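You operate a simulated robot arm through the tools that you are given. There is no shell and no other tool. Be economical: measure what you need, move in short steps, check, and stop when the job is done.

You run a simulated two-armed robot. Do the job below in one go: nothing can be reset, and whatever is moved stays where it is left.

## Task
Take the blue strap roll on the top of the white table and put it away on the fourth shelf from the bottom of the blue shelves. Put the A chuck from the top of the far table on the deck of the upper pallet and the C chuck on the tray there. The order is free.

The check looks at the end state, three seconds after you hand in, the way a careful person would. Anything else that was tipped, shoved, dropped, spilled or broken makes it a failure.

## Robot
Two 7-joint arms with two-finger parallel grippers on one trunk, on a base that drives. Base frame: it is fixed to the floor where the robot stands at the start and does not move with it; the origin is under the middle of the robot, x ahead of it, y to its left, z up; the surface under the hand at the start is at about z = 86. Units: cm, degrees, N and s.
The left shoulder is at the start at [5.9, 17.4, 123.4], the right one opposite. With the tool pointing down near the work surface each hand reaches from about 10 to 68 cm from the robot's upright axis, wherever it stands, measured 20 degrees to its own side. Places, roughly: chuck [-550, 325, 75]; deck of the upper pallet [-450, 530, 30]; fourth shelf of the blue shelves [1030, 1000, 130]; tray [-575, 275, 75]. Payload 3.6 kg a hand.
Tool frame (each hand has its own): the origin (TCP) lies between the finger pads and is the grasp point; the fingertips stand 3 cm ahead of it; z points along the fingers, y is the line along which they close. The gripper opens to 11 cm. The fingers are 2 cm wide and 1 cm thick; the gripper's body (4.8 by 11.2 cm) begins 5.5 cm behind the TCP.
Orientation is that of the tool frame in the base frame, as a unit quaternion [w, x, y, z]. With the fingers straight down and closing along the base's y, the tool's x points along the base's -x, its y along +y and its z along -z.

## Interface
- The arms move only by the tool play_rows. It takes "left_increments", "right_increments" or both (then of equal length, played together; a hand with none holds still); each is a list of rows, each a list of 2 entries, a list of its own where there are three numbers: the shift along the base's x, y, z in units of 20 mm (1.0 is 20 mm), then the turn, a rotation vector about the base's x, y, z in units of 4 degrees (1.0 is 4 degrees). In form: [[[dx, dy, dz], [ax, ay, az]], ...]. A call has 1 to 8 rows; each row shifts and turns the commanded pose from where the row before left it. "left_fingers" and "right_fingers" are, for a hand that has rows, the finger opening in cm, from 0 to 11, set as the call begins (left out, the last holds). A call with a number of a shift or a turn outside -1 to 1 is refused whole. Rows are played at 5 a second. More than 5 cm and 8.6 degrees between two rows, or a gripper value outside its range, and nothing of the call is played. A pose out of reach is approached as far as the arm can. The call stops where the force on the tool passes 40 N (or 10 N more than at its start, if that is more) or the arm is blocked; 0.2 s more then pass. The fingers move at their own pace (about 15.3 cm/s each) and stop on an object; they squeeze with about 33 N. The grip force told is the motor's: it shows also when the fingers shut on nothing. Time passes only in rows, and 0.2 s behind the last, so rows that do not move let the fingers close. The reply holds the time, the measured pose of the TCP, the force on the tool along the base axes, the opening and the grip force, in the units named above and with some noise, with the torque about the TCP (base axes, N m) and any sound that the robot's microphone picked up.
- Cameras (640 x 400 px; columns grow to the right, rows downward): "scene" is now at [13.29, 3.81, 139.44]; the picture's right is [0.46, -0.89, 0.00], its down [-0.62, -0.32, -0.72] and it looks along [0.64, 0.33, -0.70] (base axes); focal length 254 px, centre (320, 200). "left" rides on the left gripper at [7.2, -1.7, -10.3] in its tool frame; the picture's right is [0.23, 0.97, 0.00], its down [-0.76, 0.18, -0.62] and it looks along [-0.61, 0.14, 0.78] (tool axes); focal length 222 px, centre (320, 200). "right" rides on the right gripper at [7.3, 1.7, -10.3] in its tool frame; the picture's right is [-0.23, 0.97, 0.00], its down [-0.76, -0.18, -0.62] and it looks along [-0.61, -0.14, 0.78] (tool axes); focal length 222 px, centre (320, 200).
- snapshot(camera): a new picture of that camera. It takes no simulated time.
- move_column(by): slides the trunk up (or, below 0, down) by that many cm; the arms and the scene camera ride with it, the base frame stays. It gives what a move gives, with no picture.
- steer(legs): drives the robot by 1 to 6 legs, each [ahead, left, turn to the left] in cm, cm and degrees, along the robot's own axes; the way and the turn of a leg run together, so that a leg with both is an arc; at most 150 cm and 180 degrees a leg. The arms and the cameras ride along, it lands a little off, and it stops where it bumps. It gives what a move gives.
- aim_head(pan, tilt): turns the head with the scene camera to pan (to the left, within 86 degrees either way) and tilt (down, from -29 to 69), counted from straight ahead of the robot. It gives what a move gives.
- probe_pixels(camera, pixels): for up to 12 pixels [column, row] of the newest picture of that camera ("zoom" is the newest enlarged one), the place [x, y, z] in the base frame of the surface seen there, good to about 0.3 cm. It takes no simulated time.
- zoom(camera, box): a new picture of the part [left, top, right, bottom] of that camera's present view, enlarged. It takes no simulated time.
- job_done(): hands the job in; it is judged then, once.

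Keep the steps short. Do not move on a guess: measure, check each grasp and each placing, and mend mistakes. In all there are 110 turns and 100 pictures (those below and enlarged ones count). Leave the grippers open and the arms clear of the work at the hand-in unless told otherwise, and finish with a single line.

The tools are called after "Request:" by a JSON object that holds its "op" and its "data". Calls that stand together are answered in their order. play_rows: Moves the arms, as the interface text tells. Its arguments: {"type":"object","properties":{"left_increments":{"type":"array","items":{"type":"array"}},"left_fingers":{"type":"number"},"right_increments":{"type":"array","items":{"type":"array"}},"right_fingers":{"type":"number"}},"required":[]} The other tools are called the same way: move_column (by) slides the trunk up or down; steer (legs) drives the base; aim_head (pan, tilt) turns the head that bears the scene camera; snapshot (camera) takes a picture; probe_pixels (camera, pixels) gives the place of the surface under pixels of a picture; zoom (camera, box) takes an enlarged picture of a part of a camera's view; job_done () hands the job in.

At the start:

```text
t: 0.0
left_tool_pos: [40.32, 40.41, 112.26]
left_orientation: [0.0, 0.0, 1.0, 0.0]
left_ft_force: [0.2, -0.7, 0.1]
left_torque: [0.01, 0.01, 0.0]
left_finger_gap: 11.0
left_finger_force: 0.0
right_tool_pos: [41.13, 0.28, 117.88]
right_orientation: [-0.001, 0.0, 1.0, 0.0]
right_ft_force: [-0.4, -0.8, 0.3]
right_torque: [-0.02, 0.0, -0.02]
right_finger_gap: 10.96
right_finger_force: 0.0
trunk travel left (down, up): [-35.0, 41.3]
robot x, y, heading: [0.33, 0.25, -0.1]
head pan, tilt: [27.4, 44.1]
```

scene: 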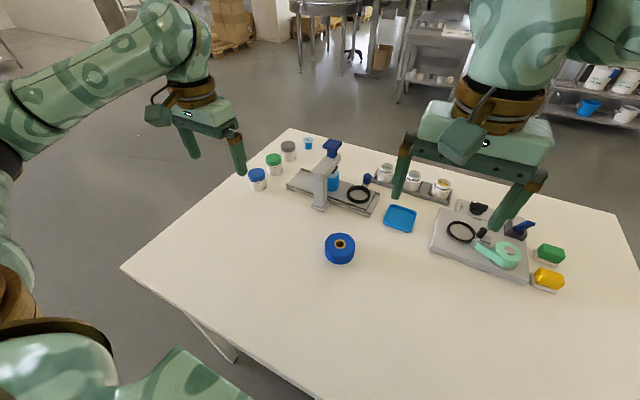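
right: 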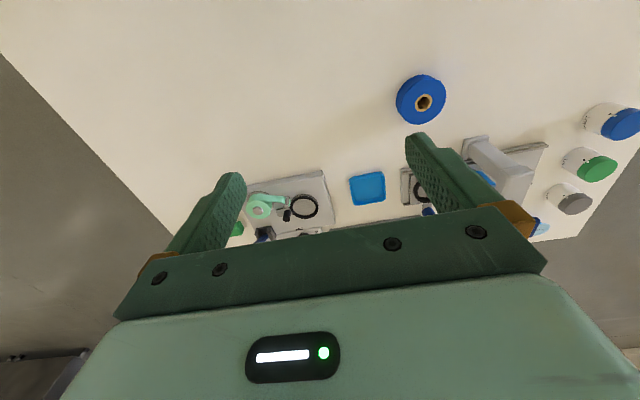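
left: 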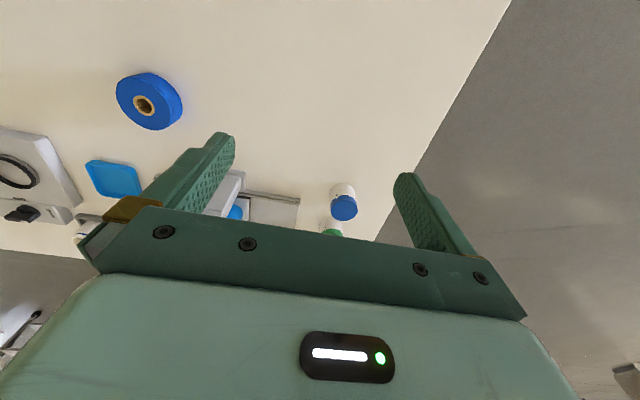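

I see the blue roll at scene (340,248). I'll measure its top, rim and the table around it.

Request:
{"op": "zoom", "data": {"camera": "scene", "box": [290, 210, 390, 280]}}

Request:
{"op": "probe_pixels", "data": {"camera": "scene", "pixels": [[340, 243], [327, 243], [353, 243], [340, 235], [340, 252], [340, 268], [320, 275], [325, 160], [320, 190], [400, 218], [590, 84], [455, 35]]}}

```text
5.71 times, centred on (340, 245) of scene
```

zoom: 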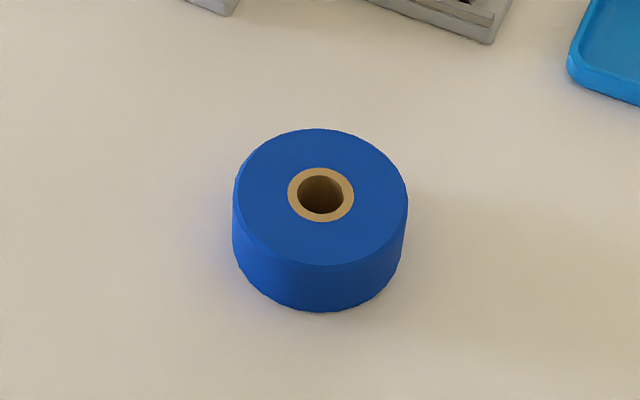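

```text
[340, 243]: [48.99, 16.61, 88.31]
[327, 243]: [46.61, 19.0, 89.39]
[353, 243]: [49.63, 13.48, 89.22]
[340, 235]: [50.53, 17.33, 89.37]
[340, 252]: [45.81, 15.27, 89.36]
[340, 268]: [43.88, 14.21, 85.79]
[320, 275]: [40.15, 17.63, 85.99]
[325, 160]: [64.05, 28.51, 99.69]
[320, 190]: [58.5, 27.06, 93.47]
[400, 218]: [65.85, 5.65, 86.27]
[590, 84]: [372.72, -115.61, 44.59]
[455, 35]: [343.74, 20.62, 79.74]
```

The roll centre is about (48.1, 16.2), with its top at 89.35 and the table at 86. A shelf placing needs a shallow hand, so I'll back off 15 cm to make room for a tilted grasp.

Request:
{"op": "steer", "data": {"legs": [[-15, 0, 0]]}}

Request:
{"op": "play_rows", "data": {"left_increments": [[[0.5, -1, 0], [0, -1, 0]], [[0.5, -1, 0], [0, -1, 0]], [[0.5, -1, 0], [0, -1, 0]], [[0.5, -1, 0], [0, -1, 0]], [[0.5, -1, 0], [0, -1, 0]], [[0.5, -1, 0], [0, -1, 0]], [[0.5, -1, 0], [0, -1, 0]]], "right_increments": [[[0, -1, 0], [0, 0, 0]], [[0, -1, 0], [0, 0, 0]], [[0, -1, 0], [0, 0, 0]], [[0, -1, 0], [0, 0, 0]], [[0, -1, 0], [0, 0, 0]], [[0, -1, 0], [0, 0, 0]], [[0, -1, 0], [0, 0, 0]]]}}

```text
t: 1.4
left_tool_pos: [24.77, 40.4, 112.28]
left_orientation: [0.001, -0.001, 1.0, 0.001]
left_ft_force: [0.4, 0.0, 0.3]
left_torque: [0.01, -0.02, 0.01]
left_finger_gap: 11.0
left_finger_force: 0.1
right_tool_pos: [25.52, 0.36, 117.96]
right_orientation: [0.0, -0.001, 1.0, -0.001]
right_ft_force: [-1.3, 0.7, 0.4]
right_torque: [-0.02, -0.01, 0.01]
right_finger_gap: 11.01
right_finger_force: 0.0
trunk travel left (down, up): [-35.0, 41.3]
robot x, y, heading: [-15.71, 0.15, 0.4]
head pan, tilt: [27.4, 44.1]
```

```text
t: 3.0
left_tool_pos: [31.66, 26.32, 112.44]
left_orientation: [0.242, -0.002, 0.97, 0.0]
left_ft_force: [0.0, 0.2, -0.6]
left_torque: [0.02, 0.0, 0.04]
left_finger_gap: 10.99
left_finger_force: 0.1
right_tool_pos: [25.63, -13.86, 118.02]
right_orientation: [-0.001, -0.001, 1.0, 0.0]
right_ft_force: [-0.1, 0.1, -0.2]
right_torque: [0.05, 0.0, 0.02]
right_finger_gap: 11.01
right_finger_force: 0.1
trunk travel left (down, up): [-35.0, 41.3]
robot x, y, heading: [-15.33, -0.16, 0.5]
head pan, tilt: [27.4, 44.1]
```

The hand is tilted 28° as commanded. I'll continue to 55° and go to the pre-grasp point.

Request:
{"op": "play_rows", "data": {"left_increments": [[[0.5, -0.72, -1], [0, -0.964, 0]], [[0.5, -0.72, -1], [0, -0.964, 0]], [[0.5, -0.72, -1], [0, -0.964, 0]], [[0.5, -0.72, -1], [0, -0.964, 0]], [[0.5, -0.72, -1], [0, -0.964, 0]], [[0.5, -0.72, -1], [0, -0.964, 0]], [[0.5, -0.72, -1], [0, -0.964, 0]], [[0, 0, -1], [0, 0, 0]]]}}

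Request:
{"op": "snapshot", "data": {"camera": "left"}}

Request:
{"op": "snapshot", "data": {"camera": "scene"}}

```text
t: 4.8
left_tool_pos: [38.8, 16.44, 96.0]
left_orientation: [0.462, -0.001, 0.887, -0.001]
left_ft_force: [0.5, 0.0, -0.2]
left_torque: [-0.01, 0.0, 0.01]
left_finger_gap: 10.98
left_finger_force: 0.0
right_tool_pos: [25.63, -13.66, 117.95]
right_orientation: [-0.001, -0.001, 1.0, 0.001]
right_ft_force: [-0.4, 0.0, -0.7]
right_torque: [-0.05, 0.02, 0.0]
right_finger_gap: 10.98
right_finger_force: 0.1
trunk travel left (down, up): [-35.0, 41.3]
robot x, y, heading: [-15.61, 0.2, 0.1]
head pan, tilt: [27.4, 44.1]
```

```text
95 pictures are left
```

left: 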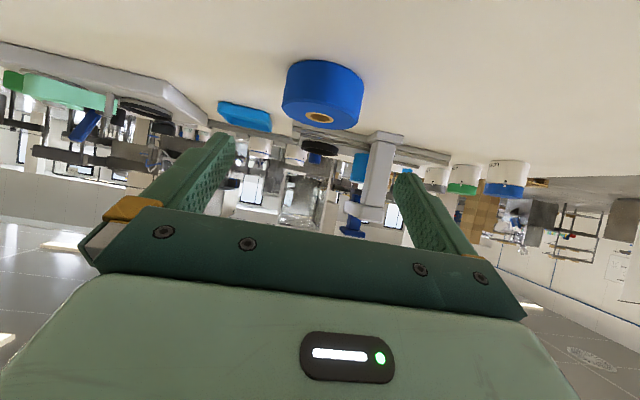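

```text
94 pictures are left
```

scene: 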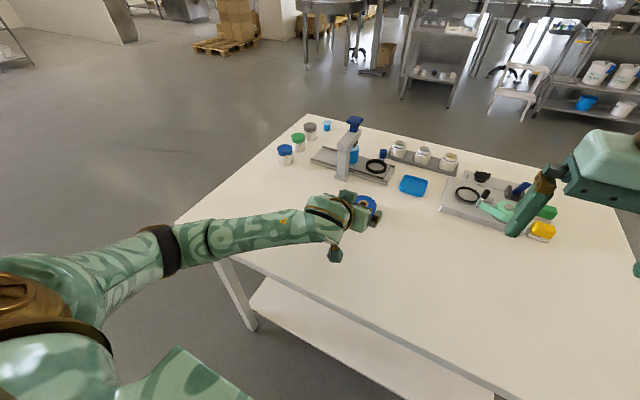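

The roll sits between the fingers in line. I'll move in along x and z with the fingers open.

Request:
{"op": "play_rows", "data": {"left_increments": [[[0.6, 0, -0.71], [0, 0, 0]], [[0.8, 0, -0.71], [0, 0, 0]], [[0.8, 0, -0.71], [0, 0, 0]], [[0.8, -0.05, -0.71], [0, 0, 0]], [[1, -0.05, -0.71], [0, 0, 0]]]}}

Request:
{"op": "snapshot", "data": {"camera": "left"}}

```text
t: 6.0
left_tool_pos: [46.8, 16.23, 89.24]
left_orientation: [0.463, -0.001, 0.887, -0.001]
left_ft_force: [-0.4, 0.0, -0.1]
left_torque: [-0.01, 0.02, 0.01]
left_finger_gap: 11.02
left_finger_force: 0.1
right_tool_pos: [25.78, -13.79, 118.0]
right_orientation: [-0.001, 0.0, 1.0, 0.0]
right_ft_force: [-0.9, -0.3, 0.5]
right_torque: [0.02, 0.02, -0.01]
right_finger_gap: 11.0
right_finger_force: 0.1
trunk travel left (down, up): [-35.0, 41.3]
robot x, y, heading: [-15.58, -0.16, 0.1]
head pan, tilt: [27.4, 44.1]
```

```text
93 pictures are left
```

left: 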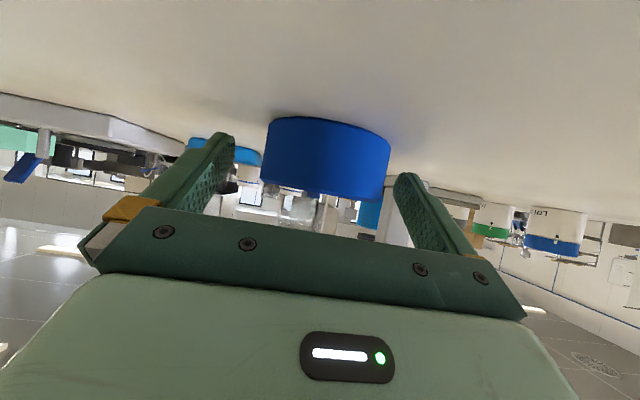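

The TCP is 0.5 cm high and slightly short. I'll lower it, then close the fingers.

Request:
{"op": "play_rows", "data": {"left_increments": [[[0.2, 0, -0.2], [0, 0, 0]]]}}

Request:
{"op": "play_rows", "data": {"left_increments": [[[0, 0, 0], [0, 0, 0]], [[0, 0, 0], [0, 0, 0]], [[0, 0, 0], [0, 0, 0]]], "left_fingers": 5}}

Request:
{"op": "snapshot", "data": {"camera": "left"}}

```text
t: 6.4
left_tool_pos: [47.25, 16.13, 88.84]
left_orientation: [0.462, -0.002, 0.887, 0.0]
left_ft_force: [0.3, 0.0, -0.3]
left_torque: [-0.05, 0.01, -0.02]
left_finger_gap: 10.99
left_finger_force: 0.0
right_tool_pos: [25.73, -13.72, 117.89]
right_orientation: [-0.001, -0.001, 1.0, -0.001]
right_ft_force: [-0.3, 0.4, -0.5]
right_torque: [0.02, 0.01, -0.02]
right_finger_gap: 10.98
right_finger_force: 0.0
trunk travel left (down, up): [-35.0, 41.3]
robot x, y, heading: [-15.37, -0.1, -0.0]
head pan, tilt: [27.4, 44.1]
```

```text
t: 7.2
left_tool_pos: [47.29, 16.09, 88.78]
left_orientation: [0.462, -0.001, 0.887, -0.001]
left_ft_force: [-0.5, 0.7, -0.8]
left_torque: [-0.04, -0.05, 0.03]
left_finger_gap: 7.34
left_finger_force: 33.3
right_tool_pos: [25.66, -13.65, 118.05]
right_orientation: [-0.001, -0.001, 1.0, 0.001]
right_ft_force: [1.0, 0.8, -0.1]
right_torque: [0.01, 0.0, 0.01]
right_finger_gap: 10.99
right_finger_force: 0.0
trunk travel left (down, up): [-35.0, 41.3]
robot x, y, heading: [-14.96, 0.08, 0.1]
head pan, tilt: [27.4, 44.1]
```

```text
92 pictures are left
```

left: 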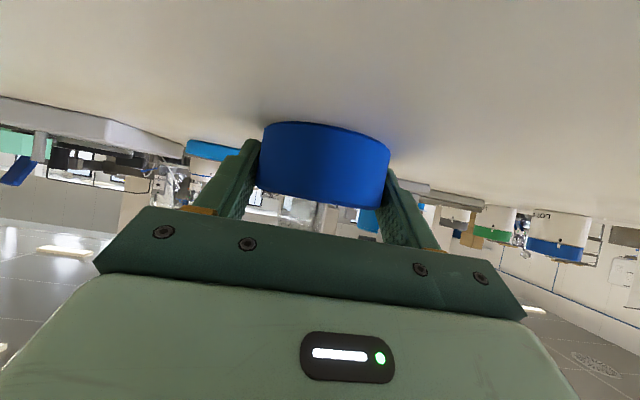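

I hold it at 7.34 cm with 33 N. Next is a straight lift, then drawing it back.

Request:
{"op": "play_rows", "data": {"left_increments": [[[0, 0, 0.5], [0, 0, 0]], [[0, 0, 1], [0, 0, 0]], [[0, 0, 1], [0, 0, 0]], [[0, 0, 1], [0, 0, 0]], [[0, 0, 1], [0, 0, 0]], [[0, 0, 1], [0, 0, 0]], [[0, 0, 1], [0, 0, 0]], [[0, 0, 1], [0, 0, 0]]]}}

Request:
{"op": "play_rows", "data": {"left_increments": [[[-1, 0.5, 1], [0, 0, 0]], [[-1, 0.5, 1], [0, 0, 0]], [[-1, 0.5, 1], [0, 0, 0]], [[-1, 0.5, 1], [0, 0, 0]]]}}

Request:
{"op": "snapshot", "data": {"camera": "left"}}

Request:
{"op": "aim_head", "data": {"pan": 45, "tilt": 15}}

Request:
{"op": "snapshot", "data": {"camera": "scene"}}

```text
t: 9.0
left_tool_pos: [47.06, 16.2, 103.57]
left_orientation: [0.462, -0.002, 0.887, 0.001]
left_ft_force: [1.0, -0.8, -0.4]
left_torque: [-0.02, -0.03, -0.01]
left_finger_gap: 4.98
left_finger_force: 0.0
right_tool_pos: [25.74, -13.7, 117.95]
right_orientation: [-0.001, 0.0, 1.0, 0.0]
right_ft_force: [-0.1, -0.2, -0.6]
right_torque: [0.02, 0.02, -0.01]
right_finger_gap: 11.01
right_finger_force: 0.0
trunk travel left (down, up): [-35.0, 41.3]
robot x, y, heading: [-15.84, -0.1, 0.3]
head pan, tilt: [27.4, 44.1]
```

```text
t: 10.0
left_tool_pos: [39.1, 20.0, 111.5]
left_orientation: [0.461, -0.001, 0.887, -0.001]
left_ft_force: [-0.5, -1.0, 0.2]
left_torque: [-0.04, -0.03, 0.0]
left_finger_gap: 4.99
left_finger_force: 0.0
right_tool_pos: [25.61, -13.83, 118.09]
right_orientation: [0.0, -0.001, 1.0, 0.0]
right_ft_force: [0.2, -0.2, 0.8]
right_torque: [-0.01, -0.02, -0.01]
right_finger_gap: 11.0
right_finger_force: 0.0
trunk travel left (down, up): [-35.0, 41.3]
robot x, y, heading: [-15.53, -0.09, 0.1]
head pan, tilt: [27.4, 44.1]
```

```text
91 pictures are left
```

left: 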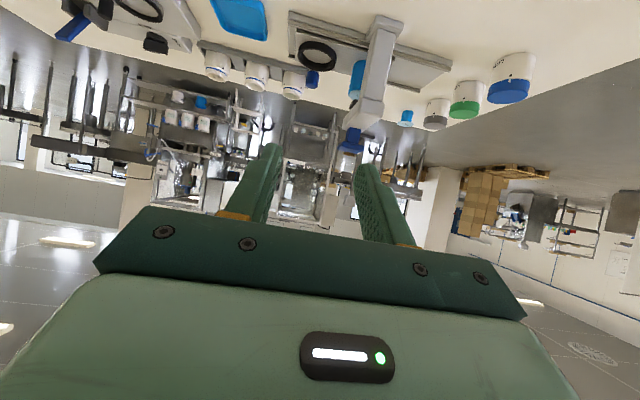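

```text
t: 10.9
left_tool_pos: [39.21, 20.03, 111.26]
left_orientation: [0.462, -0.001, 0.887, 0.0]
left_ft_force: [0.6, 0.1, -0.4]
left_torque: [0.02, -0.01, -0.02]
left_finger_gap: 5.0
left_finger_force: 0.0
right_tool_pos: [25.66, -13.72, 118.13]
right_orientation: [-0.001, -0.001, 1.0, 0.0]
right_ft_force: [-0.3, -0.7, 0.8]
right_torque: [0.03, -0.01, 0.0]
right_finger_gap: 11.01
right_finger_force: 0.0
trunk travel left (down, up): [-35.0, 41.3]
robot x, y, heading: [-15.63, -0.09, 0.3]
head pan, tilt: [45.0, 15.0]
```

```text
90 pictures are left
```

scene: 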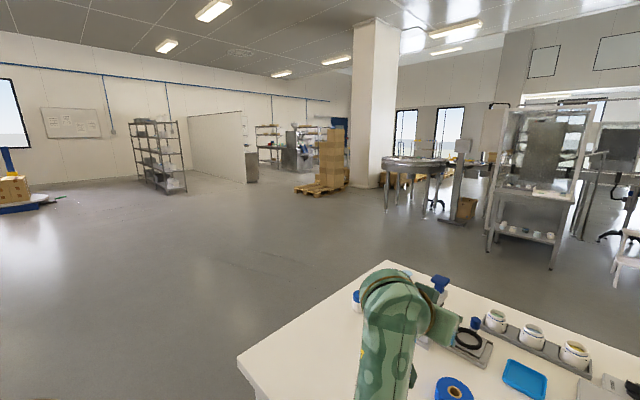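

The roll slipped out and is still on the table at scene (452,388). I'll measure it again.

Request:
{"op": "aim_head", "data": {"pan": 0, "tilt": 45}}

Request:
{"op": "snapshot", "data": {"camera": "scene"}}

```text
t: 12.1
left_tool_pos: [39.19, 19.99, 111.5]
left_orientation: [0.462, -0.001, 0.887, -0.002]
left_ft_force: [-0.2, -0.1, 0.1]
left_torque: [-0.03, 0.03, 0.01]
left_finger_gap: 5.0
left_finger_force: 0.0
right_tool_pos: [25.73, -13.71, 117.87]
right_orientation: [-0.001, -0.001, 1.0, 0.001]
right_ft_force: [-0.6, -0.6, -0.2]
right_torque: [0.02, 0.0, -0.01]
right_finger_gap: 10.98
right_finger_force: 0.0
trunk travel left (down, up): [-35.0, 41.3]
robot x, y, heading: [-15.55, 0.29, 0.1]
head pan, tilt: [0.0, 45.0]
```

```text
89 pictures are left
```

scene: 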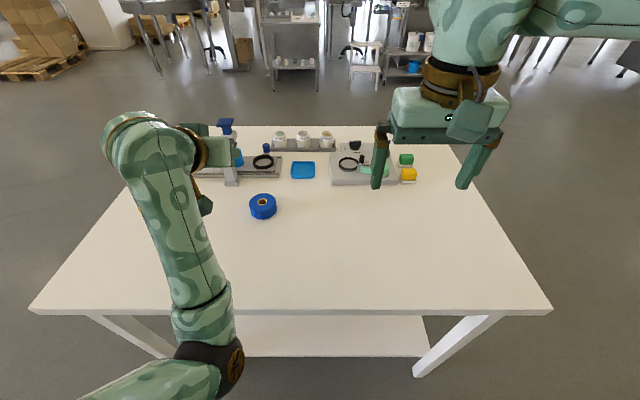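

Request:
{"op": "zoom", "data": {"camera": "scene", "box": [231, 185, 295, 225]}}

Request:
{"op": "probe_pixels", "data": {"camera": "zoom", "pixels": [[320, 170], [190, 170], [450, 170], [320, 110], [320, 240], [320, 290], [320, 340], [195, 200], [455, 200]]}}

```text
10.00 times, centred on (263, 205) of scene
```

zoom: 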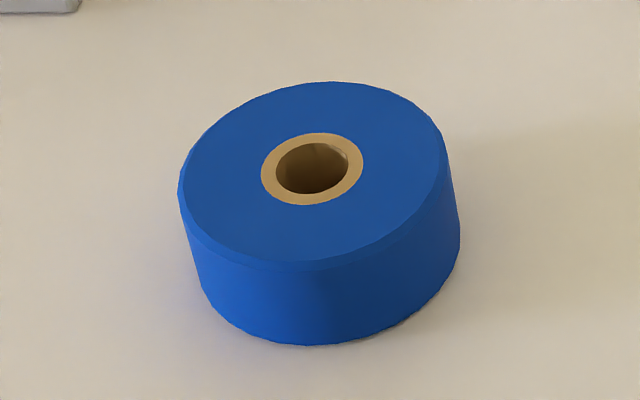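

```text
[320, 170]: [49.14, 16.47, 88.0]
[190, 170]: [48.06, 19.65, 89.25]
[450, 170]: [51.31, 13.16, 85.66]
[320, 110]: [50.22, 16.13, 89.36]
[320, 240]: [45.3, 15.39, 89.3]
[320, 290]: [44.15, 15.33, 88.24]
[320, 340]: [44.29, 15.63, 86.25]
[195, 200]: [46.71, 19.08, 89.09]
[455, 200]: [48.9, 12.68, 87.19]
```

It still stands at about (48.0, 16.05) with a diameter of about 7.45. The shallow pads covered only its upper part. I'll re-grasp steeper, at 30° from vertical, so the pads cover the full height.

Request:
{"op": "play_rows", "data": {"left_increments": [[[0.22, -0.282, -0.964], [0, 0.893, 0]], [[0.22, -0.282, -0.964], [0, 0.893, 0]], [[0.22, -0.282, -0.964], [0, 0.893, 0]], [[0.22, -0.282, -0.964], [0, 0.893, 0]], [[0.22, -0.282, -0.964], [0, 0.893, 0]], [[0.22, -0.282, -0.964], [0, 0.893, 0]], [[0.22, -0.282, -0.964], [0, 0.893, 0]]], "left_fingers": 11}}

Request:
{"op": "play_rows", "data": {"left_increments": [[[0.5, 0, -0.88], [0, 0, 0]], [[0.5, 0, -0.88], [0, 0, 0]], [[0.5, 0, -0.88], [0, 0, 0]], [[0.5, 0, -0.88], [0, 0, 0]]]}}

Request:
{"op": "snapshot", "data": {"camera": "left"}}

```text
t: 13.8
left_tool_pos: [42.69, 19.49, 98.0]
left_orientation: [0.261, -0.011, 0.965, 0.032]
left_ft_force: [-0.4, 0.5, -0.1]
left_torque: [-0.01, -0.01, 0.01]
left_finger_gap: 10.99
left_finger_force: 0.0
right_tool_pos: [25.7, -13.7, 117.88]
right_orientation: [-0.001, 0.0, 1.0, 0.0]
right_ft_force: [0.4, 0.4, 0.1]
right_torque: [0.01, 0.01, 0.0]
right_finger_gap: 11.02
right_finger_force: 0.0
trunk travel left (down, up): [-35.0, 41.3]
robot x, y, heading: [-15.13, -0.0, 0.0]
head pan, tilt: [0.0, 45.0]
stopped in row 7 (left hand): the arm was blocked; the commanded pose is now the measured one
```

```text
t: 14.8
left_tool_pos: [46.35, 18.85, 92.66]
left_orientation: [0.273, -0.011, 0.962, 0.026]
left_ft_force: [-8.5, -0.9, 21.5]
left_torque: [-1.24, 0.15, -0.49]
left_finger_gap: 10.95
left_finger_force: 0.1
right_tool_pos: [25.58, -13.66, 118.08]
right_orientation: [0.0, -0.002, 1.0, 0.0]
right_ft_force: [0.8, -0.1, -0.3]
right_torque: [0.03, 0.05, 0.0]
right_finger_gap: 11.01
right_finger_force: 0.0
trunk travel left (down, up): [-35.0, 41.3]
robot x, y, heading: [-15.89, -0.09, 0.1]
head pan, tilt: [0.0, 45.0]
stopped in row 4 (left hand): the force on the tool passed its limit at 46 N (the readings are from after the stop); the commanded pose is now the measured one
```

```text
87 pictures are left
```

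left: 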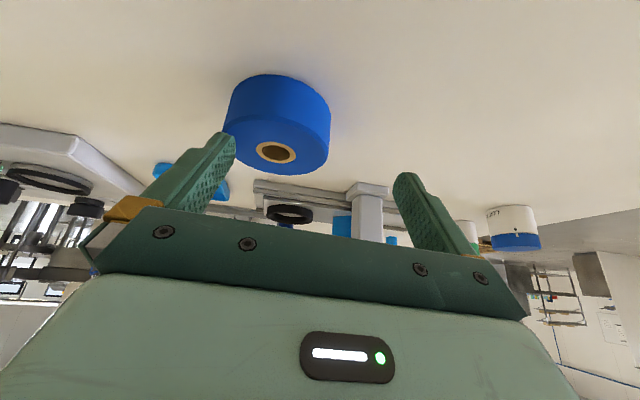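

The arm was blocked at y=19.5, and then one finger touched the roll's top. I'll back off up along the same path and look.

Request:
{"op": "play_rows", "data": {"left_increments": [[[-0.5, 0, 0.88], [0, 0, 0]], [[-0.5, 0, 0.88], [0, 0, 0]], [[-0.5, 0, 0.88], [0, 0, 0]], [[-0.5, 0, 0.88], [0, 0, 0]]]}}

Request:
{"op": "snapshot", "data": {"camera": "scene"}}

```text
t: 15.8
left_tool_pos: [42.81, 21.17, 99.72]
left_orientation: [0.273, -0.02, 0.961, 0.048]
left_ft_force: [-0.4, 0.0, -0.1]
left_torque: [-0.01, 0.01, 0.0]
left_finger_gap: 11.0
left_finger_force: 0.1
right_tool_pos: [25.63, -13.74, 118.08]
right_orientation: [0.0, -0.002, 1.0, 0.0]
right_ft_force: [0.3, -1.0, 0.3]
right_torque: [0.02, -0.04, -0.01]
right_finger_gap: 10.95
right_finger_force: 0.0
trunk travel left (down, up): [-35.0, 41.3]
robot x, y, heading: [-15.76, -0.12, 0.0]
head pan, tilt: [0.0, 45.0]
```

```text
86 pictures are left
```

scene: 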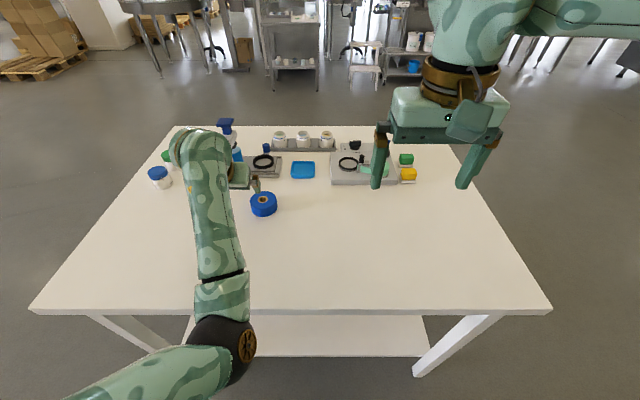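

It is likely a joint limit in this arm posture. I'll raise the trunk and shift the base right so the roll lies better on the left hand's side.

Request:
{"op": "move_column", "data": {"by": 12}}

Request:
{"op": "steer", "data": {"legs": [[0, -10, 0]]}}

Request:
{"op": "play_rows", "data": {"left_increments": [[[0, 0.3, 0], [-0.4, 0.15, -0.3]], [[0, 0.3, 0], [-0.4, 0.15, -0.3]], [[0, 0.3, 0], [-0.4, 0.15, -0.3]]]}}

```text
t: 17.3
left_tool_pos: [42.61, 21.34, 111.17]
left_orientation: [0.268, -0.02, 0.962, 0.05]
left_ft_force: [-0.4, -0.3, -0.8]
left_torque: [-0.02, -0.01, -0.02]
left_finger_gap: 11.02
left_finger_force: 0.0
right_tool_pos: [25.75, -13.67, 129.97]
right_orientation: [-0.001, -0.001, 1.0, 0.0]
right_ft_force: [0.1, 0.1, 0.0]
right_torque: [0.03, -0.02, -0.02]
right_finger_gap: 10.99
right_finger_force: 0.0
trunk travel left (down, up): [-47.0, 29.3]
robot x, y, heading: [-15.33, 0.09, 0.1]
head pan, tilt: [0.0, 45.0]
```

```text
t: 18.5
left_tool_pos: [42.68, 11.17, 111.66]
left_orientation: [0.271, -0.019, 0.961, 0.048]
left_ft_force: [-0.6, -0.6, 0.1]
left_torque: [0.0, 0.02, 0.01]
left_finger_gap: 11.0
left_finger_force: 0.0
right_tool_pos: [25.69, -23.84, 130.06]
right_orientation: [-0.001, -0.002, 1.0, 0.0]
right_ft_force: [-0.4, -0.6, -0.3]
right_torque: [0.04, 0.04, 0.01]
right_finger_gap: 10.99
right_finger_force: 0.0
trunk travel left (down, up): [-47.0, 29.3]
robot x, y, heading: [-15.6, -9.88, 0.2]
head pan, tilt: [0.0, 45.0]
```

```text
t: 19.3
left_tool_pos: [42.7, 13.0, 111.4]
left_orientation: [0.256, 0.0, 0.967, -0.003]
left_ft_force: [-0.8, 0.4, -0.7]
left_torque: [-0.04, 0.03, 0.02]
left_finger_gap: 11.0
left_finger_force: 0.1
right_tool_pos: [25.61, -23.65, 129.98]
right_orientation: [-0.002, -0.001, 1.0, 0.001]
right_ft_force: [-0.5, 0.5, 0.1]
right_torque: [-0.02, -0.02, 0.0]
right_finger_gap: 11.02
right_finger_force: 0.0
trunk travel left (down, up): [-47.0, 29.3]
robot x, y, heading: [-15.61, -10.17, 0.3]
head pan, tilt: [0.0, 45.0]
```

The orientation is now right (30°). I'll descend to pre-grasp and recheck the roll's place.

Request:
{"op": "play_rows", "data": {"left_increments": [[[-0.04, 0.22, -0.96], [0, 0, 0]], [[-0.04, 0.22, -0.96], [0, 0, 0]], [[-0.04, 0.22, -0.96], [0, 0, 0]], [[-0.04, 0.22, -0.96], [0, 0, 0]], [[-0.04, 0.22, -0.96], [0, 0, 0]], [[-0.04, 0.22, -0.96], [0, 0, 0]], [[-0.04, 0.22, -0.96], [0, 0, 0]]]}}

Request:
{"op": "snapshot", "data": {"camera": "left"}}

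Request:
{"op": "probe_pixels", "data": {"camera": "left", "pixels": [[320, 90], [270, 80], [360, 80], [315, 60], [315, 105], [315, 118]]}}

```text
t: 20.9
left_tool_pos: [42.36, 16.12, 97.99]
left_orientation: [0.257, -0.001, 0.966, -0.002]
left_ft_force: [-0.1, 0.0, -0.2]
left_torque: [0.02, 0.02, 0.0]
left_finger_gap: 11.01
left_finger_force: 0.1
right_tool_pos: [25.84, -23.58, 129.93]
right_orientation: [-0.001, -0.002, 1.0, 0.001]
right_ft_force: [0.1, -0.4, -0.5]
right_torque: [-0.01, -0.02, 0.0]
right_finger_gap: 11.02
right_finger_force: 0.0
trunk travel left (down, up): [-47.0, 29.3]
robot x, y, heading: [-15.44, -10.39, 0.3]
head pan, tilt: [0.0, 45.0]
```

```text
85 pictures are left
```

left: 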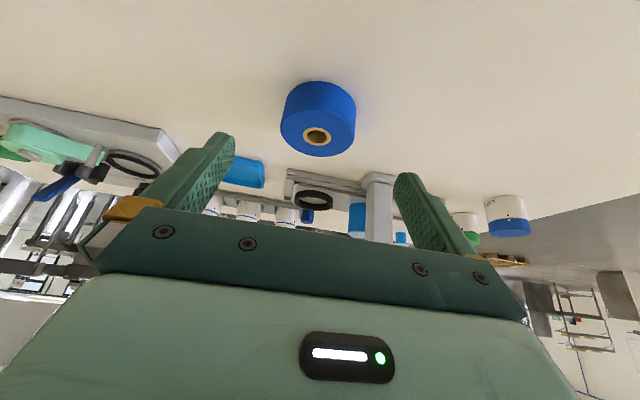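

```text
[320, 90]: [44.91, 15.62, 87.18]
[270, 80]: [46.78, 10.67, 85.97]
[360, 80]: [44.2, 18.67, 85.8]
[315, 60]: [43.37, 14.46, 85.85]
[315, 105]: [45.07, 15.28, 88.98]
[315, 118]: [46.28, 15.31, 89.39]
```

Request:
{"op": "probe_pixels", "data": {"camera": "left", "pixels": [[305, 137], [329, 137], [317, 127], [318, 144], [318, 153], [284, 125], [352, 128]]}}

```text
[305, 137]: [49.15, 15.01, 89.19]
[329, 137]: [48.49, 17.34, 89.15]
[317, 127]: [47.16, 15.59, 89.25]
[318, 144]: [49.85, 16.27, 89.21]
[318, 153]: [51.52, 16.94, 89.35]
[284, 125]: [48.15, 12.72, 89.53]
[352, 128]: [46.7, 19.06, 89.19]
```

The centre is now (48.6, 16.1). I'll advance along the tool line to the grasp.

Request:
{"op": "play_rows", "data": {"left_increments": [[[0.545, 0, -0.87], [0, 0, 0]], [[0.545, 0, -0.87], [0, 0, 0]], [[0.545, 0, -0.87], [0, 0, 0]], [[0.545, 0, -0.87], [0, 0, 0]], [[0.545, 0, -0.87], [0, 0, 0]]]}}

Request:
{"op": "snapshot", "data": {"camera": "left"}}

```text
t: 22.1
left_tool_pos: [47.73, 16.1, 89.49]
left_orientation: [0.258, -0.001, 0.966, -0.001]
left_ft_force: [-0.6, 0.1, 0.4]
left_torque: [0.0, 0.0, -0.01]
left_finger_gap: 11.02
left_finger_force: 0.0
right_tool_pos: [25.75, -23.77, 129.9]
right_orientation: [-0.001, -0.002, 1.0, -0.001]
right_ft_force: [0.0, 0.8, -0.5]
right_torque: [-0.02, -0.02, 0.0]
right_finger_gap: 11.01
right_finger_force: 0.1
trunk travel left (down, up): [-47.0, 29.3]
robot x, y, heading: [-15.41, -10.22, 0.2]
head pan, tilt: [0.0, 45.0]
```

```text
84 pictures are left
```

left: 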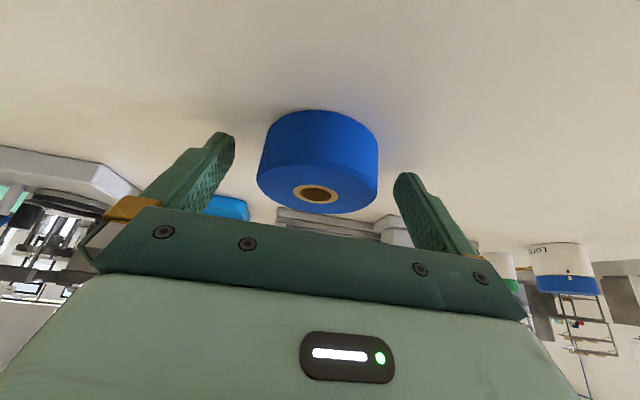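

The roll is between the fingers. I'll close fully, then lift 1 cm and check.

Request:
{"op": "play_rows", "data": {"left_increments": [[[0, 0, 0], [0, 0, 0]], [[0, 0, 0], [0, 0, 0]], [[0, 0, 0], [0, 0, 0]], [[0, 0, 0], [0, 0, 0]]], "left_fingers": 0}}

Request:
{"op": "play_rows", "data": {"left_increments": [[[0, 0, 0.2], [0, 0, 0]], [[0, 0, 0.3], [0, 0, 0]], [[0, 0, 0], [0, 0, 0]]]}}

Request:
{"op": "snapshot", "data": {"camera": "left"}}

```text
t: 23.1
left_tool_pos: [47.66, 16.1, 89.53]
left_orientation: [0.258, 0.0, 0.966, -0.002]
left_ft_force: [0.0, -0.2, -0.7]
left_torque: [0.04, 0.0, -0.03]
left_finger_gap: 7.3
left_finger_force: 33.6
right_tool_pos: [25.68, -23.72, 130.03]
right_orientation: [-0.001, -0.003, 1.0, 0.0]
right_ft_force: [0.6, -0.2, -0.7]
right_torque: [-0.01, -0.02, 0.01]
right_finger_gap: 11.0
right_finger_force: 0.0
trunk travel left (down, up): [-47.0, 29.3]
robot x, y, heading: [-14.99, -10.04, 0.2]
head pan, tilt: [0.0, 45.0]
```

```text
t: 23.9
left_tool_pos: [47.66, 16.04, 90.38]
left_orientation: [0.257, 0.0, 0.966, -0.001]
left_ft_force: [-0.2, 0.3, -1.5]
left_torque: [0.0, 0.0, -0.03]
left_finger_gap: 7.3
left_finger_force: 33.1
right_tool_pos: [25.83, -23.73, 130.03]
right_orientation: [-0.002, -0.001, 1.0, 0.001]
right_ft_force: [0.3, -0.1, -0.2]
right_torque: [-0.01, -0.03, 0.02]
right_finger_gap: 11.0
right_finger_force: 0.0
trunk travel left (down, up): [-47.0, 29.3]
robot x, y, heading: [-15.58, -10.37, 0.1]
head pan, tilt: [0.0, 45.0]
```

```text
83 pictures are left
```

left: 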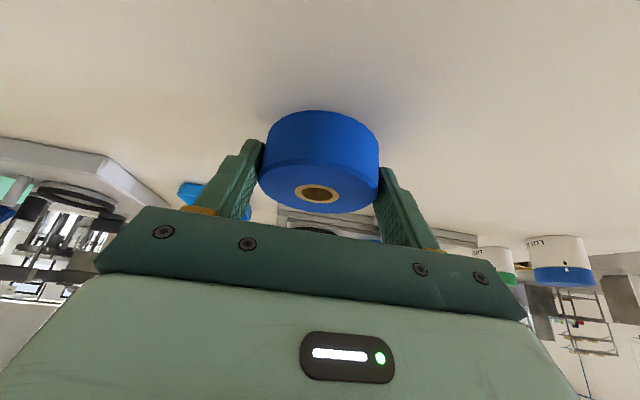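

It lifts and stays put, at 7.3 cm and 33 N. I'll lift further, slowly.

Request:
{"op": "play_rows", "data": {"left_increments": [[[0, 0, 0.5], [0, 0, 0]], [[0, 0, 0.5], [0, 0, 0]], [[0, 0, 0.5], [0, 0, 0]], [[0, 0, 0.6], [0, 0, 0]], [[0, 0, 0.7], [0, 0, 0]], [[0, 0, 0.8], [0, 0, 0]], [[0, 0, 0.8], [0, 0, 0]], [[0, 0, 0.5], [0, 0, 0]]]}}

Request:
{"op": "snapshot", "data": {"camera": "left"}}

```text
t: 25.7
left_tool_pos: [47.49, 16.12, 100.16]
left_orientation: [0.257, 0.0, 0.966, -0.002]
left_ft_force: [-0.3, -0.5, -1.9]
left_torque: [-0.02, 0.02, 0.01]
left_finger_gap: 7.28
left_finger_force: 33.5
right_tool_pos: [25.79, -23.74, 129.92]
right_orientation: [-0.001, -0.001, 1.0, 0.001]
right_ft_force: [0.3, 0.2, 0.5]
right_torque: [0.03, -0.01, 0.0]
right_finger_gap: 11.0
right_finger_force: 0.1
trunk travel left (down, up): [-47.0, 29.3]
robot x, y, heading: [-15.22, -9.86, 0.2]
head pan, tilt: [0.0, 45.0]
```

```text
82 pictures are left
```

left: 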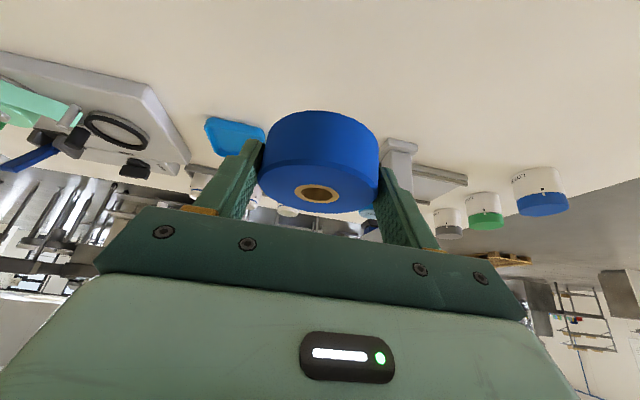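

The roll is firmly held. I'll raise and retract it for driving, then look toward the blue shelves.

Request:
{"op": "play_rows", "data": {"left_increments": [[[-0.6, 0.4, 0.8], [0, 0, 0]], [[-0.6, 0.4, 0.8], [0, 0, 0]], [[-0.6, 0.4, 0.8], [0, 0, 0]], [[-0.6, 0.4, 0.8], [0, 0, 0]], [[-0.6, 0.4, 0.8], [0, 0, 0]], [[-0.6, 0.4, 0.8], [0, 0, 0]], [[-0.6, 0.4, 0.8], [0, 0, 0]]]}}

Request:
{"op": "steer", "data": {"legs": [[-50, 0, 0], [0, 0, 45]]}}

Request:
{"op": "aim_head", "data": {"pan": 0, "tilt": 10}}

Request:
{"op": "snapshot", "data": {"camera": "scene"}}

```text
t: 27.3
left_tool_pos: [39.42, 21.58, 111.3]
left_orientation: [0.257, 0.0, 0.967, -0.001]
left_ft_force: [0.1, 0.3, -1.6]
left_torque: [0.02, 0.01, 0.03]
left_finger_gap: 7.28
left_finger_force: 32.8
right_tool_pos: [25.86, -23.7, 129.98]
right_orientation: [-0.001, -0.001, 1.0, 0.0]
right_ft_force: [0.0, 0.8, 0.6]
right_torque: [-0.01, 0.0, -0.01]
right_finger_gap: 11.0
right_finger_force: 0.0
trunk travel left (down, up): [-47.0, 29.3]
robot x, y, heading: [-15.52, -9.72, 0.2]
head pan, tilt: [0.0, 45.0]
```

```text
t: 32.2
left_tool_pos: [-48.44, 51.06, 111.27]
left_orientation: [0.238, -0.37, 0.893, 0.097]
left_ft_force: [0.7, -1.0, -2.6]
left_torque: [-0.04, 0.03, 0.02]
left_finger_gap: 7.29
left_finger_force: 32.6
right_tool_pos: [-25.94, 9.52, 129.99]
right_orientation: [0.0, -0.385, 0.923, 0.0]
right_ft_force: [-0.9, 0.4, 0.0]
right_torque: [-0.02, -0.01, 0.0]
right_finger_gap: 11.0
right_finger_force: 0.1
trunk travel left (down, up): [-47.0, 29.3]
robot x, y, heading: [-64.43, -9.99, 45.4]
head pan, tilt: [0.0, 45.0]
```

```text
t: 33.3
left_tool_pos: [-48.31, 51.07, 111.23]
left_orientation: [0.238, -0.371, 0.892, 0.098]
left_ft_force: [0.6, 1.6, -1.5]
left_torque: [-0.03, 0.03, -0.01]
left_finger_gap: 7.27
left_finger_force: 33.4
right_tool_pos: [-25.97, 9.42, 130.0]
right_orientation: [-0.001, -0.385, 0.923, -0.001]
right_ft_force: [-0.4, 0.3, -0.6]
right_torque: [0.05, 0.0, -0.02]
right_finger_gap: 11.01
right_finger_force: 0.1
trunk travel left (down, up): [-47.0, 29.3]
robot x, y, heading: [-64.32, -10.15, 45.1]
head pan, tilt: [0.0, 10.0]
```

```text
81 pictures are left
```

scene: 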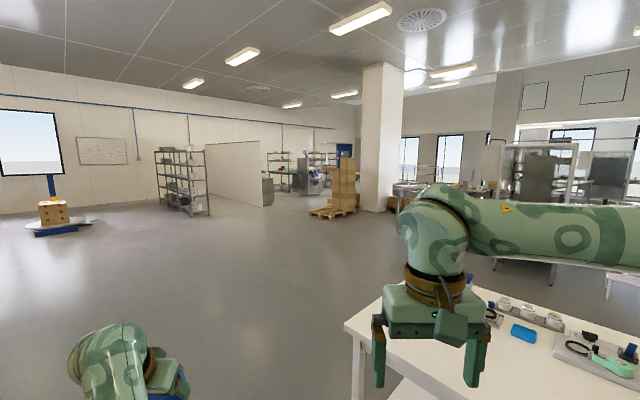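

The target direction is nearly straight ahead, near column 331. I'll probe the landmarks along the way.

Request:
{"op": "zoom", "data": {"camera": "scene", "box": [200, 110, 440, 260]}}

Request:
{"op": "probe_pixels", "data": {"camera": "scene", "pixels": [[205, 200], [262, 204], [282, 185], [310, 213], [328, 217], [345, 205], [380, 210], [345, 155], [320, 160], [306, 180], [268, 190], [400, 200]]}}

```text
2.67 times, centred on (320, 185) of scene
```

zoom: 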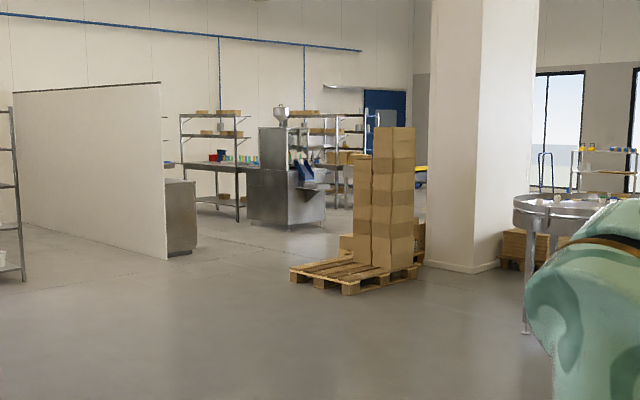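

```text
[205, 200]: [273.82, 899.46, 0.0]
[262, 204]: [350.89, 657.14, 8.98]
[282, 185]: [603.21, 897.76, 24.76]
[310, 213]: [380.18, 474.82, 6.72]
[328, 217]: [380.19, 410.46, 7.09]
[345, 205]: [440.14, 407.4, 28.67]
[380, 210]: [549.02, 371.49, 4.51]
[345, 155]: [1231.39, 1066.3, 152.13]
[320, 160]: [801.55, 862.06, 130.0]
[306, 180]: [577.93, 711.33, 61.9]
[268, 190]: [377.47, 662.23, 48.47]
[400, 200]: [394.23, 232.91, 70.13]
```

The pallet stack is around (380, 410–480) and the partition end is at (350,657). I'll drive to about (300,470), between them.

Request:
{"op": "steer", "data": {"legs": [[0, 0, 7.6], [150, 0, 0], [150, 0, 0], [150, 0, 0], [140, 0, 0]]}}

Request:
{"op": "snapshot", "data": {"camera": "scene"}}

```text
t: 61.9
left_tool_pos: [293.89, 527.0, 111.33]
left_orientation: [0.231, -0.427, 0.867, 0.112]
left_ft_force: [-0.9, 0.5, -1.8]
left_torque: [-0.08, 0.02, 0.02]
left_finger_gap: 7.27
left_finger_force: 32.8
right_tool_pos: [321.31, 488.38, 129.96]
right_orientation: [-0.001, -0.442, 0.897, 0.0]
right_ft_force: [-0.5, 0.4, -0.5]
right_torque: [-0.01, -0.01, 0.0]
right_finger_gap: 10.99
right_finger_force: 0.0
trunk travel left (down, up): [-47.0, 29.3]
robot x, y, heading: [285.48, 464.05, 52.3]
head pan, tilt: [0.0, 10.0]
```

```text
79 pictures are left
```

scene: 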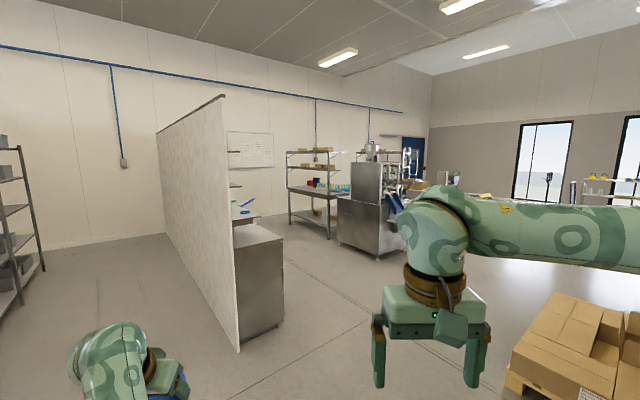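

Request:
{"op": "probe_pixels", "data": {"camera": "scene", "pixels": [[508, 385], [512, 350], [560, 296], [282, 322], [240, 345], [345, 245], [400, 250], [376, 258], [405, 160], [420, 160], [470, 270]]}}

Request:
{"op": "aim_head", "data": {"pan": -30, "tilt": 10}}

Request:
{"op": "snapshot", "data": {"camera": "scene"}}

```text
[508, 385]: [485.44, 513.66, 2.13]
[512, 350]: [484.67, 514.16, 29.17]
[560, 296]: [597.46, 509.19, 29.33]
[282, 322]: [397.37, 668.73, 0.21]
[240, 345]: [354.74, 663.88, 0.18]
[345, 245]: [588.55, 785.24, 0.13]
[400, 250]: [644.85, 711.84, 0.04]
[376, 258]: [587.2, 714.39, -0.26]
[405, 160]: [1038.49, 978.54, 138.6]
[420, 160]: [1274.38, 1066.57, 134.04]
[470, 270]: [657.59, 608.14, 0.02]
```

```text
t: 62.9
left_tool_pos: [293.96, 526.94, 111.3]
left_orientation: [0.231, -0.426, 0.867, 0.112]
left_ft_force: [0.1, 1.1, -2.2]
left_torque: [-0.03, 0.03, -0.02]
left_finger_gap: 7.26
left_finger_force: 32.7
right_tool_pos: [321.34, 488.5, 130.05]
right_orientation: [-0.001, -0.442, 0.897, 0.0]
right_ft_force: [-0.4, 0.7, 0.3]
right_torque: [0.02, -0.04, -0.02]
right_finger_gap: 10.99
right_finger_force: 0.1
trunk travel left (down, up): [-47.0, 29.3]
robot x, y, heading: [285.38, 463.93, 52.4]
head pan, tilt: [-30.0, 10.0]
```

```text
78 pictures are left
```

scene: 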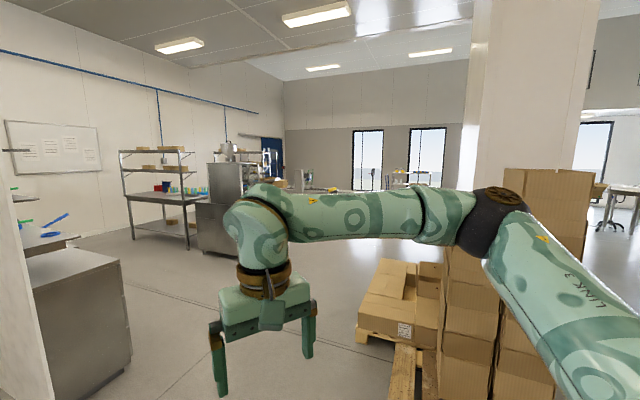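

The corridor is clear: pallet edge y≈514, machine edge y≈712. I'll drive via (400,575) to (640,620).

Request:
{"op": "steer", "data": {"legs": [[0, 0, -8.4], [150, 0, 0], [10, 0, -33.4], [150, 0, 0], [94, 0, 0], [0, 0, 33.4]]}}

Request:
{"op": "aim_head", "data": {"pan": 0, "tilt": 8}}

Request:
{"op": "snapshot", "data": {"camera": "scene"}}

```text
t: 85.7
left_tool_pos: [650.81, 696.37, 111.3]
left_orientation: [0.235, -0.389, 0.885, 0.101]
left_ft_force: [1.9, 0.6, -2.0]
left_torque: [0.0, -0.02, 0.05]
left_finger_gap: 7.3
left_finger_force: 33.0
right_tool_pos: [674.97, 655.63, 129.9]
right_orientation: [-0.001, -0.404, 0.915, 0.0]
right_ft_force: [0.2, 0.5, -0.4]
right_torque: [0.02, 0.04, 0.0]
right_finger_gap: 11.01
right_finger_force: 0.0
trunk travel left (down, up): [-47.0, 29.3]
robot x, y, heading: [636.85, 634.72, 47.6]
head pan, tilt: [-30.0, 10.0]
```

```text
t: 86.7
left_tool_pos: [650.86, 696.34, 111.31]
left_orientation: [0.236, -0.39, 0.884, 0.102]
left_ft_force: [-0.2, 0.3, -1.6]
left_torque: [-0.02, 0.01, 0.01]
left_finger_gap: 7.29
left_finger_force: 32.5
right_tool_pos: [675.0, 655.62, 129.92]
right_orientation: [-0.001, -0.405, 0.914, -0.001]
right_ft_force: [-0.4, -0.5, 0.8]
right_torque: [0.03, 0.02, 0.01]
right_finger_gap: 11.0
right_finger_force: 0.1
trunk travel left (down, up): [-47.0, 29.3]
robot x, y, heading: [636.85, 634.35, 47.8]
head pan, tilt: [0.0, 8.0]
```

```text
77 pictures are left
```

scene: 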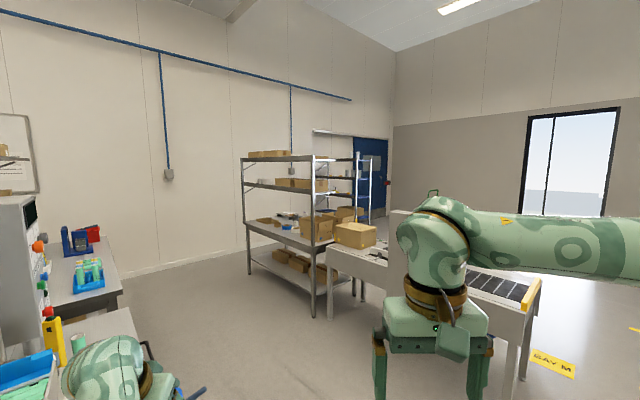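

The blue shelves show behind the grey rack at (365,185). I'll zoom and probe.

Request:
{"op": "zoom", "data": {"camera": "scene", "box": [230, 120, 420, 330]}}

Request:
{"op": "probe_pixels", "data": {"camera": "scene", "pixels": [[357, 200], [369, 200], [358, 155], [371, 158], [314, 310], [328, 315], [248, 265], [400, 262], [525, 300], [500, 375], [112, 305], [205, 395]]}}

Request:
{"op": "aim_head", "data": {"pan": -40, "tilt": 20}}

Request:
{"op": "snapshot", "data": {"camera": "scene"}}

```text
1.90 times, centred on (325, 225) of scene
```

zoom: 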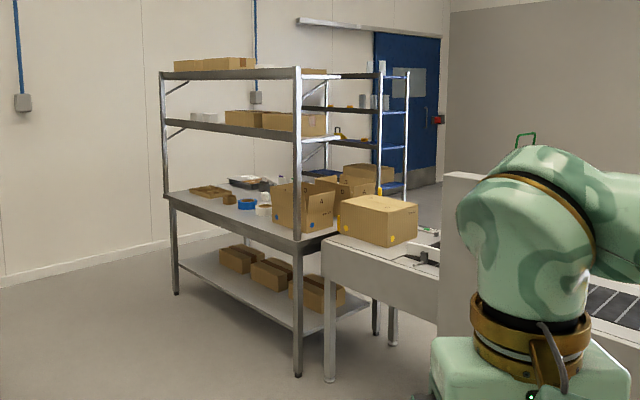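

```text
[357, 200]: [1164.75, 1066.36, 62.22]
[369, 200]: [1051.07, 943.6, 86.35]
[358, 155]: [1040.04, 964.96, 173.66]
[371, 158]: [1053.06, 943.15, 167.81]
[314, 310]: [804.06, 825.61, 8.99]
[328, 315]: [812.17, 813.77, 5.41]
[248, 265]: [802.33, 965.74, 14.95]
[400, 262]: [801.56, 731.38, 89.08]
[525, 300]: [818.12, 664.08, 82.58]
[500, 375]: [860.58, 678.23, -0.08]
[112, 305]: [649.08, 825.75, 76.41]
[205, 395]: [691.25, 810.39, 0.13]
```

```text
t: 87.7
left_tool_pos: [650.9, 696.26, 111.33]
left_orientation: [0.236, -0.39, 0.884, 0.102]
left_ft_force: [0.1, 0.4, -2.2]
left_torque: [0.0, 0.04, 0.04]
left_finger_gap: 7.31
left_finger_force: 33.2
right_tool_pos: [674.93, 655.71, 130.02]
right_orientation: [-0.001, -0.404, 0.915, -0.001]
right_ft_force: [-0.5, -0.2, 0.0]
right_torque: [0.01, 0.0, 0.01]
right_finger_gap: 11.01
right_finger_force: 0.0
trunk travel left (down, up): [-47.0, 29.3]
robot x, y, heading: [636.83, 634.55, 47.5]
head pan, tilt: [-40.0, 20.0]
```

```text
75 pictures are left
```

scene: 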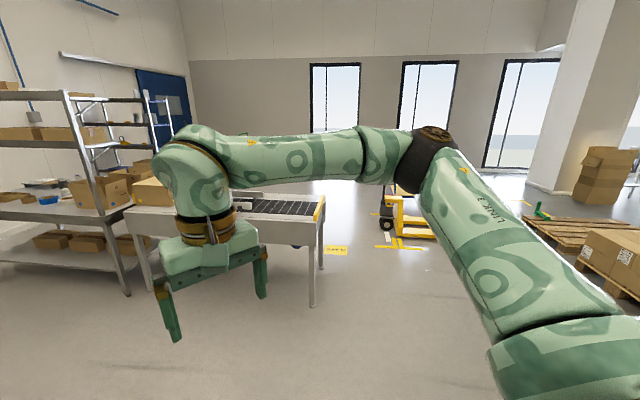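

Request:
{"op": "probe_pixels", "data": {"camera": "scene", "pixels": [[311, 305], [322, 250], [400, 249], [440, 236], [382, 228], [525, 220], [590, 255], [620, 295], [290, 200], [150, 130], [70, 120], [128, 290]]}}

```text
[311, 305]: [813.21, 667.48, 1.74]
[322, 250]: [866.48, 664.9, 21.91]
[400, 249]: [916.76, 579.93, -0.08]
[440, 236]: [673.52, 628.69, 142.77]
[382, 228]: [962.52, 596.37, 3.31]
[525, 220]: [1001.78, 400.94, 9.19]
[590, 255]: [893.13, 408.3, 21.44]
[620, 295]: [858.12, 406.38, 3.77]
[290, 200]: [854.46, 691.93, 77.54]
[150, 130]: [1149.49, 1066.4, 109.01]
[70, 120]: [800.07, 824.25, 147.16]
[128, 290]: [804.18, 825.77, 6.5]
```

Request:
{"op": "steer", "data": {"legs": [[0, 0, -69], [150, 0, 0], [25, 0, 60]]}}

Request:
{"op": "aim_head", "data": {"pan": 0, "tilt": 15}}

Request:
{"op": "snapshot", "data": {"camera": "scene"}}

```text
t: 100.9
left_tool_pos: [823.96, 642.34, 111.24]
left_orientation: [0.243, -0.321, 0.911, 0.084]
left_ft_force: [0.6, -0.9, -0.7]
left_torque: [-0.01, 0.01, 0.03]
left_finger_gap: 7.26
left_finger_force: 33.1
right_tool_pos: [841.46, 598.49, 129.98]
right_orientation: [-0.001, -0.334, 0.943, 0.0]
right_ft_force: [-0.1, -0.4, -0.3]
right_torque: [0.0, 0.03, 0.02]
right_finger_gap: 10.97
right_finger_force: 0.1
trunk travel left (down, up): [-47.0, 29.3]
robot x, y, heading: [800.76, 583.58, 39.2]
head pan, tilt: [-40.0, 20.0]
```

```text
t: 101.9
left_tool_pos: [823.87, 642.26, 111.23]
left_orientation: [0.242, -0.322, 0.911, 0.084]
left_ft_force: [0.0, -0.2, -1.8]
left_torque: [0.0, 0.03, 0.0]
left_finger_gap: 7.28
left_finger_force: 33.2
right_tool_pos: [841.61, 598.46, 129.93]
right_orientation: [-0.001, -0.334, 0.943, 0.0]
right_ft_force: [0.1, 0.3, 0.0]
right_torque: [-0.01, 0.02, 0.0]
right_finger_gap: 10.98
right_finger_force: 0.1
trunk travel left (down, up): [-47.0, 29.3]
robot x, y, heading: [800.93, 583.26, 38.8]
head pan, tilt: [0.0, 15.0]
```

```text
74 pictures are left
```

scene: 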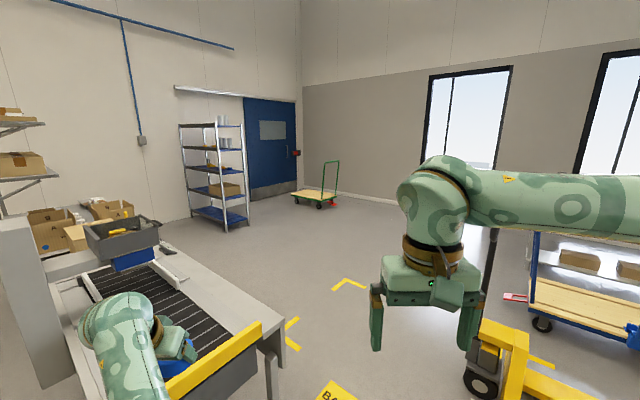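

Request:
{"op": "zoom", "data": {"camera": "scene", "box": [170, 105, 260, 240]}}

Request:
{"op": "probe_pixels", "data": {"camera": "scene", "pixels": [[224, 225], [247, 212], [191, 212], [224, 152], [243, 149], [183, 147], [219, 128], [219, 172], [320, 205], [285, 320], [480, 375], [540, 325]]}}

```text
2.96 times, centred on (215, 172) of scene
```

zoom: 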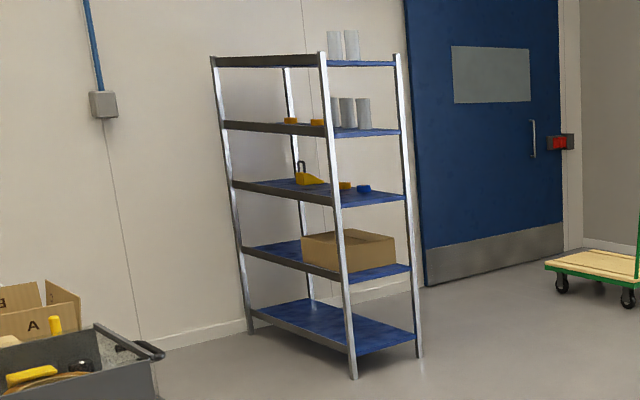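

```text
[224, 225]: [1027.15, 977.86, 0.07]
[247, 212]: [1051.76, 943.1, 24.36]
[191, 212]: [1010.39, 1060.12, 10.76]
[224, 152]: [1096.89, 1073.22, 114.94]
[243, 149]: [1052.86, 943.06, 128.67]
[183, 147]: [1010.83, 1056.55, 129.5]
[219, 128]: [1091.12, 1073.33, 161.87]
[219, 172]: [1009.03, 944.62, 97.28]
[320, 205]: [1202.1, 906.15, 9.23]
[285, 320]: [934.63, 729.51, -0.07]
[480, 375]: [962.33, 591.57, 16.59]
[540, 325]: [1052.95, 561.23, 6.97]
```

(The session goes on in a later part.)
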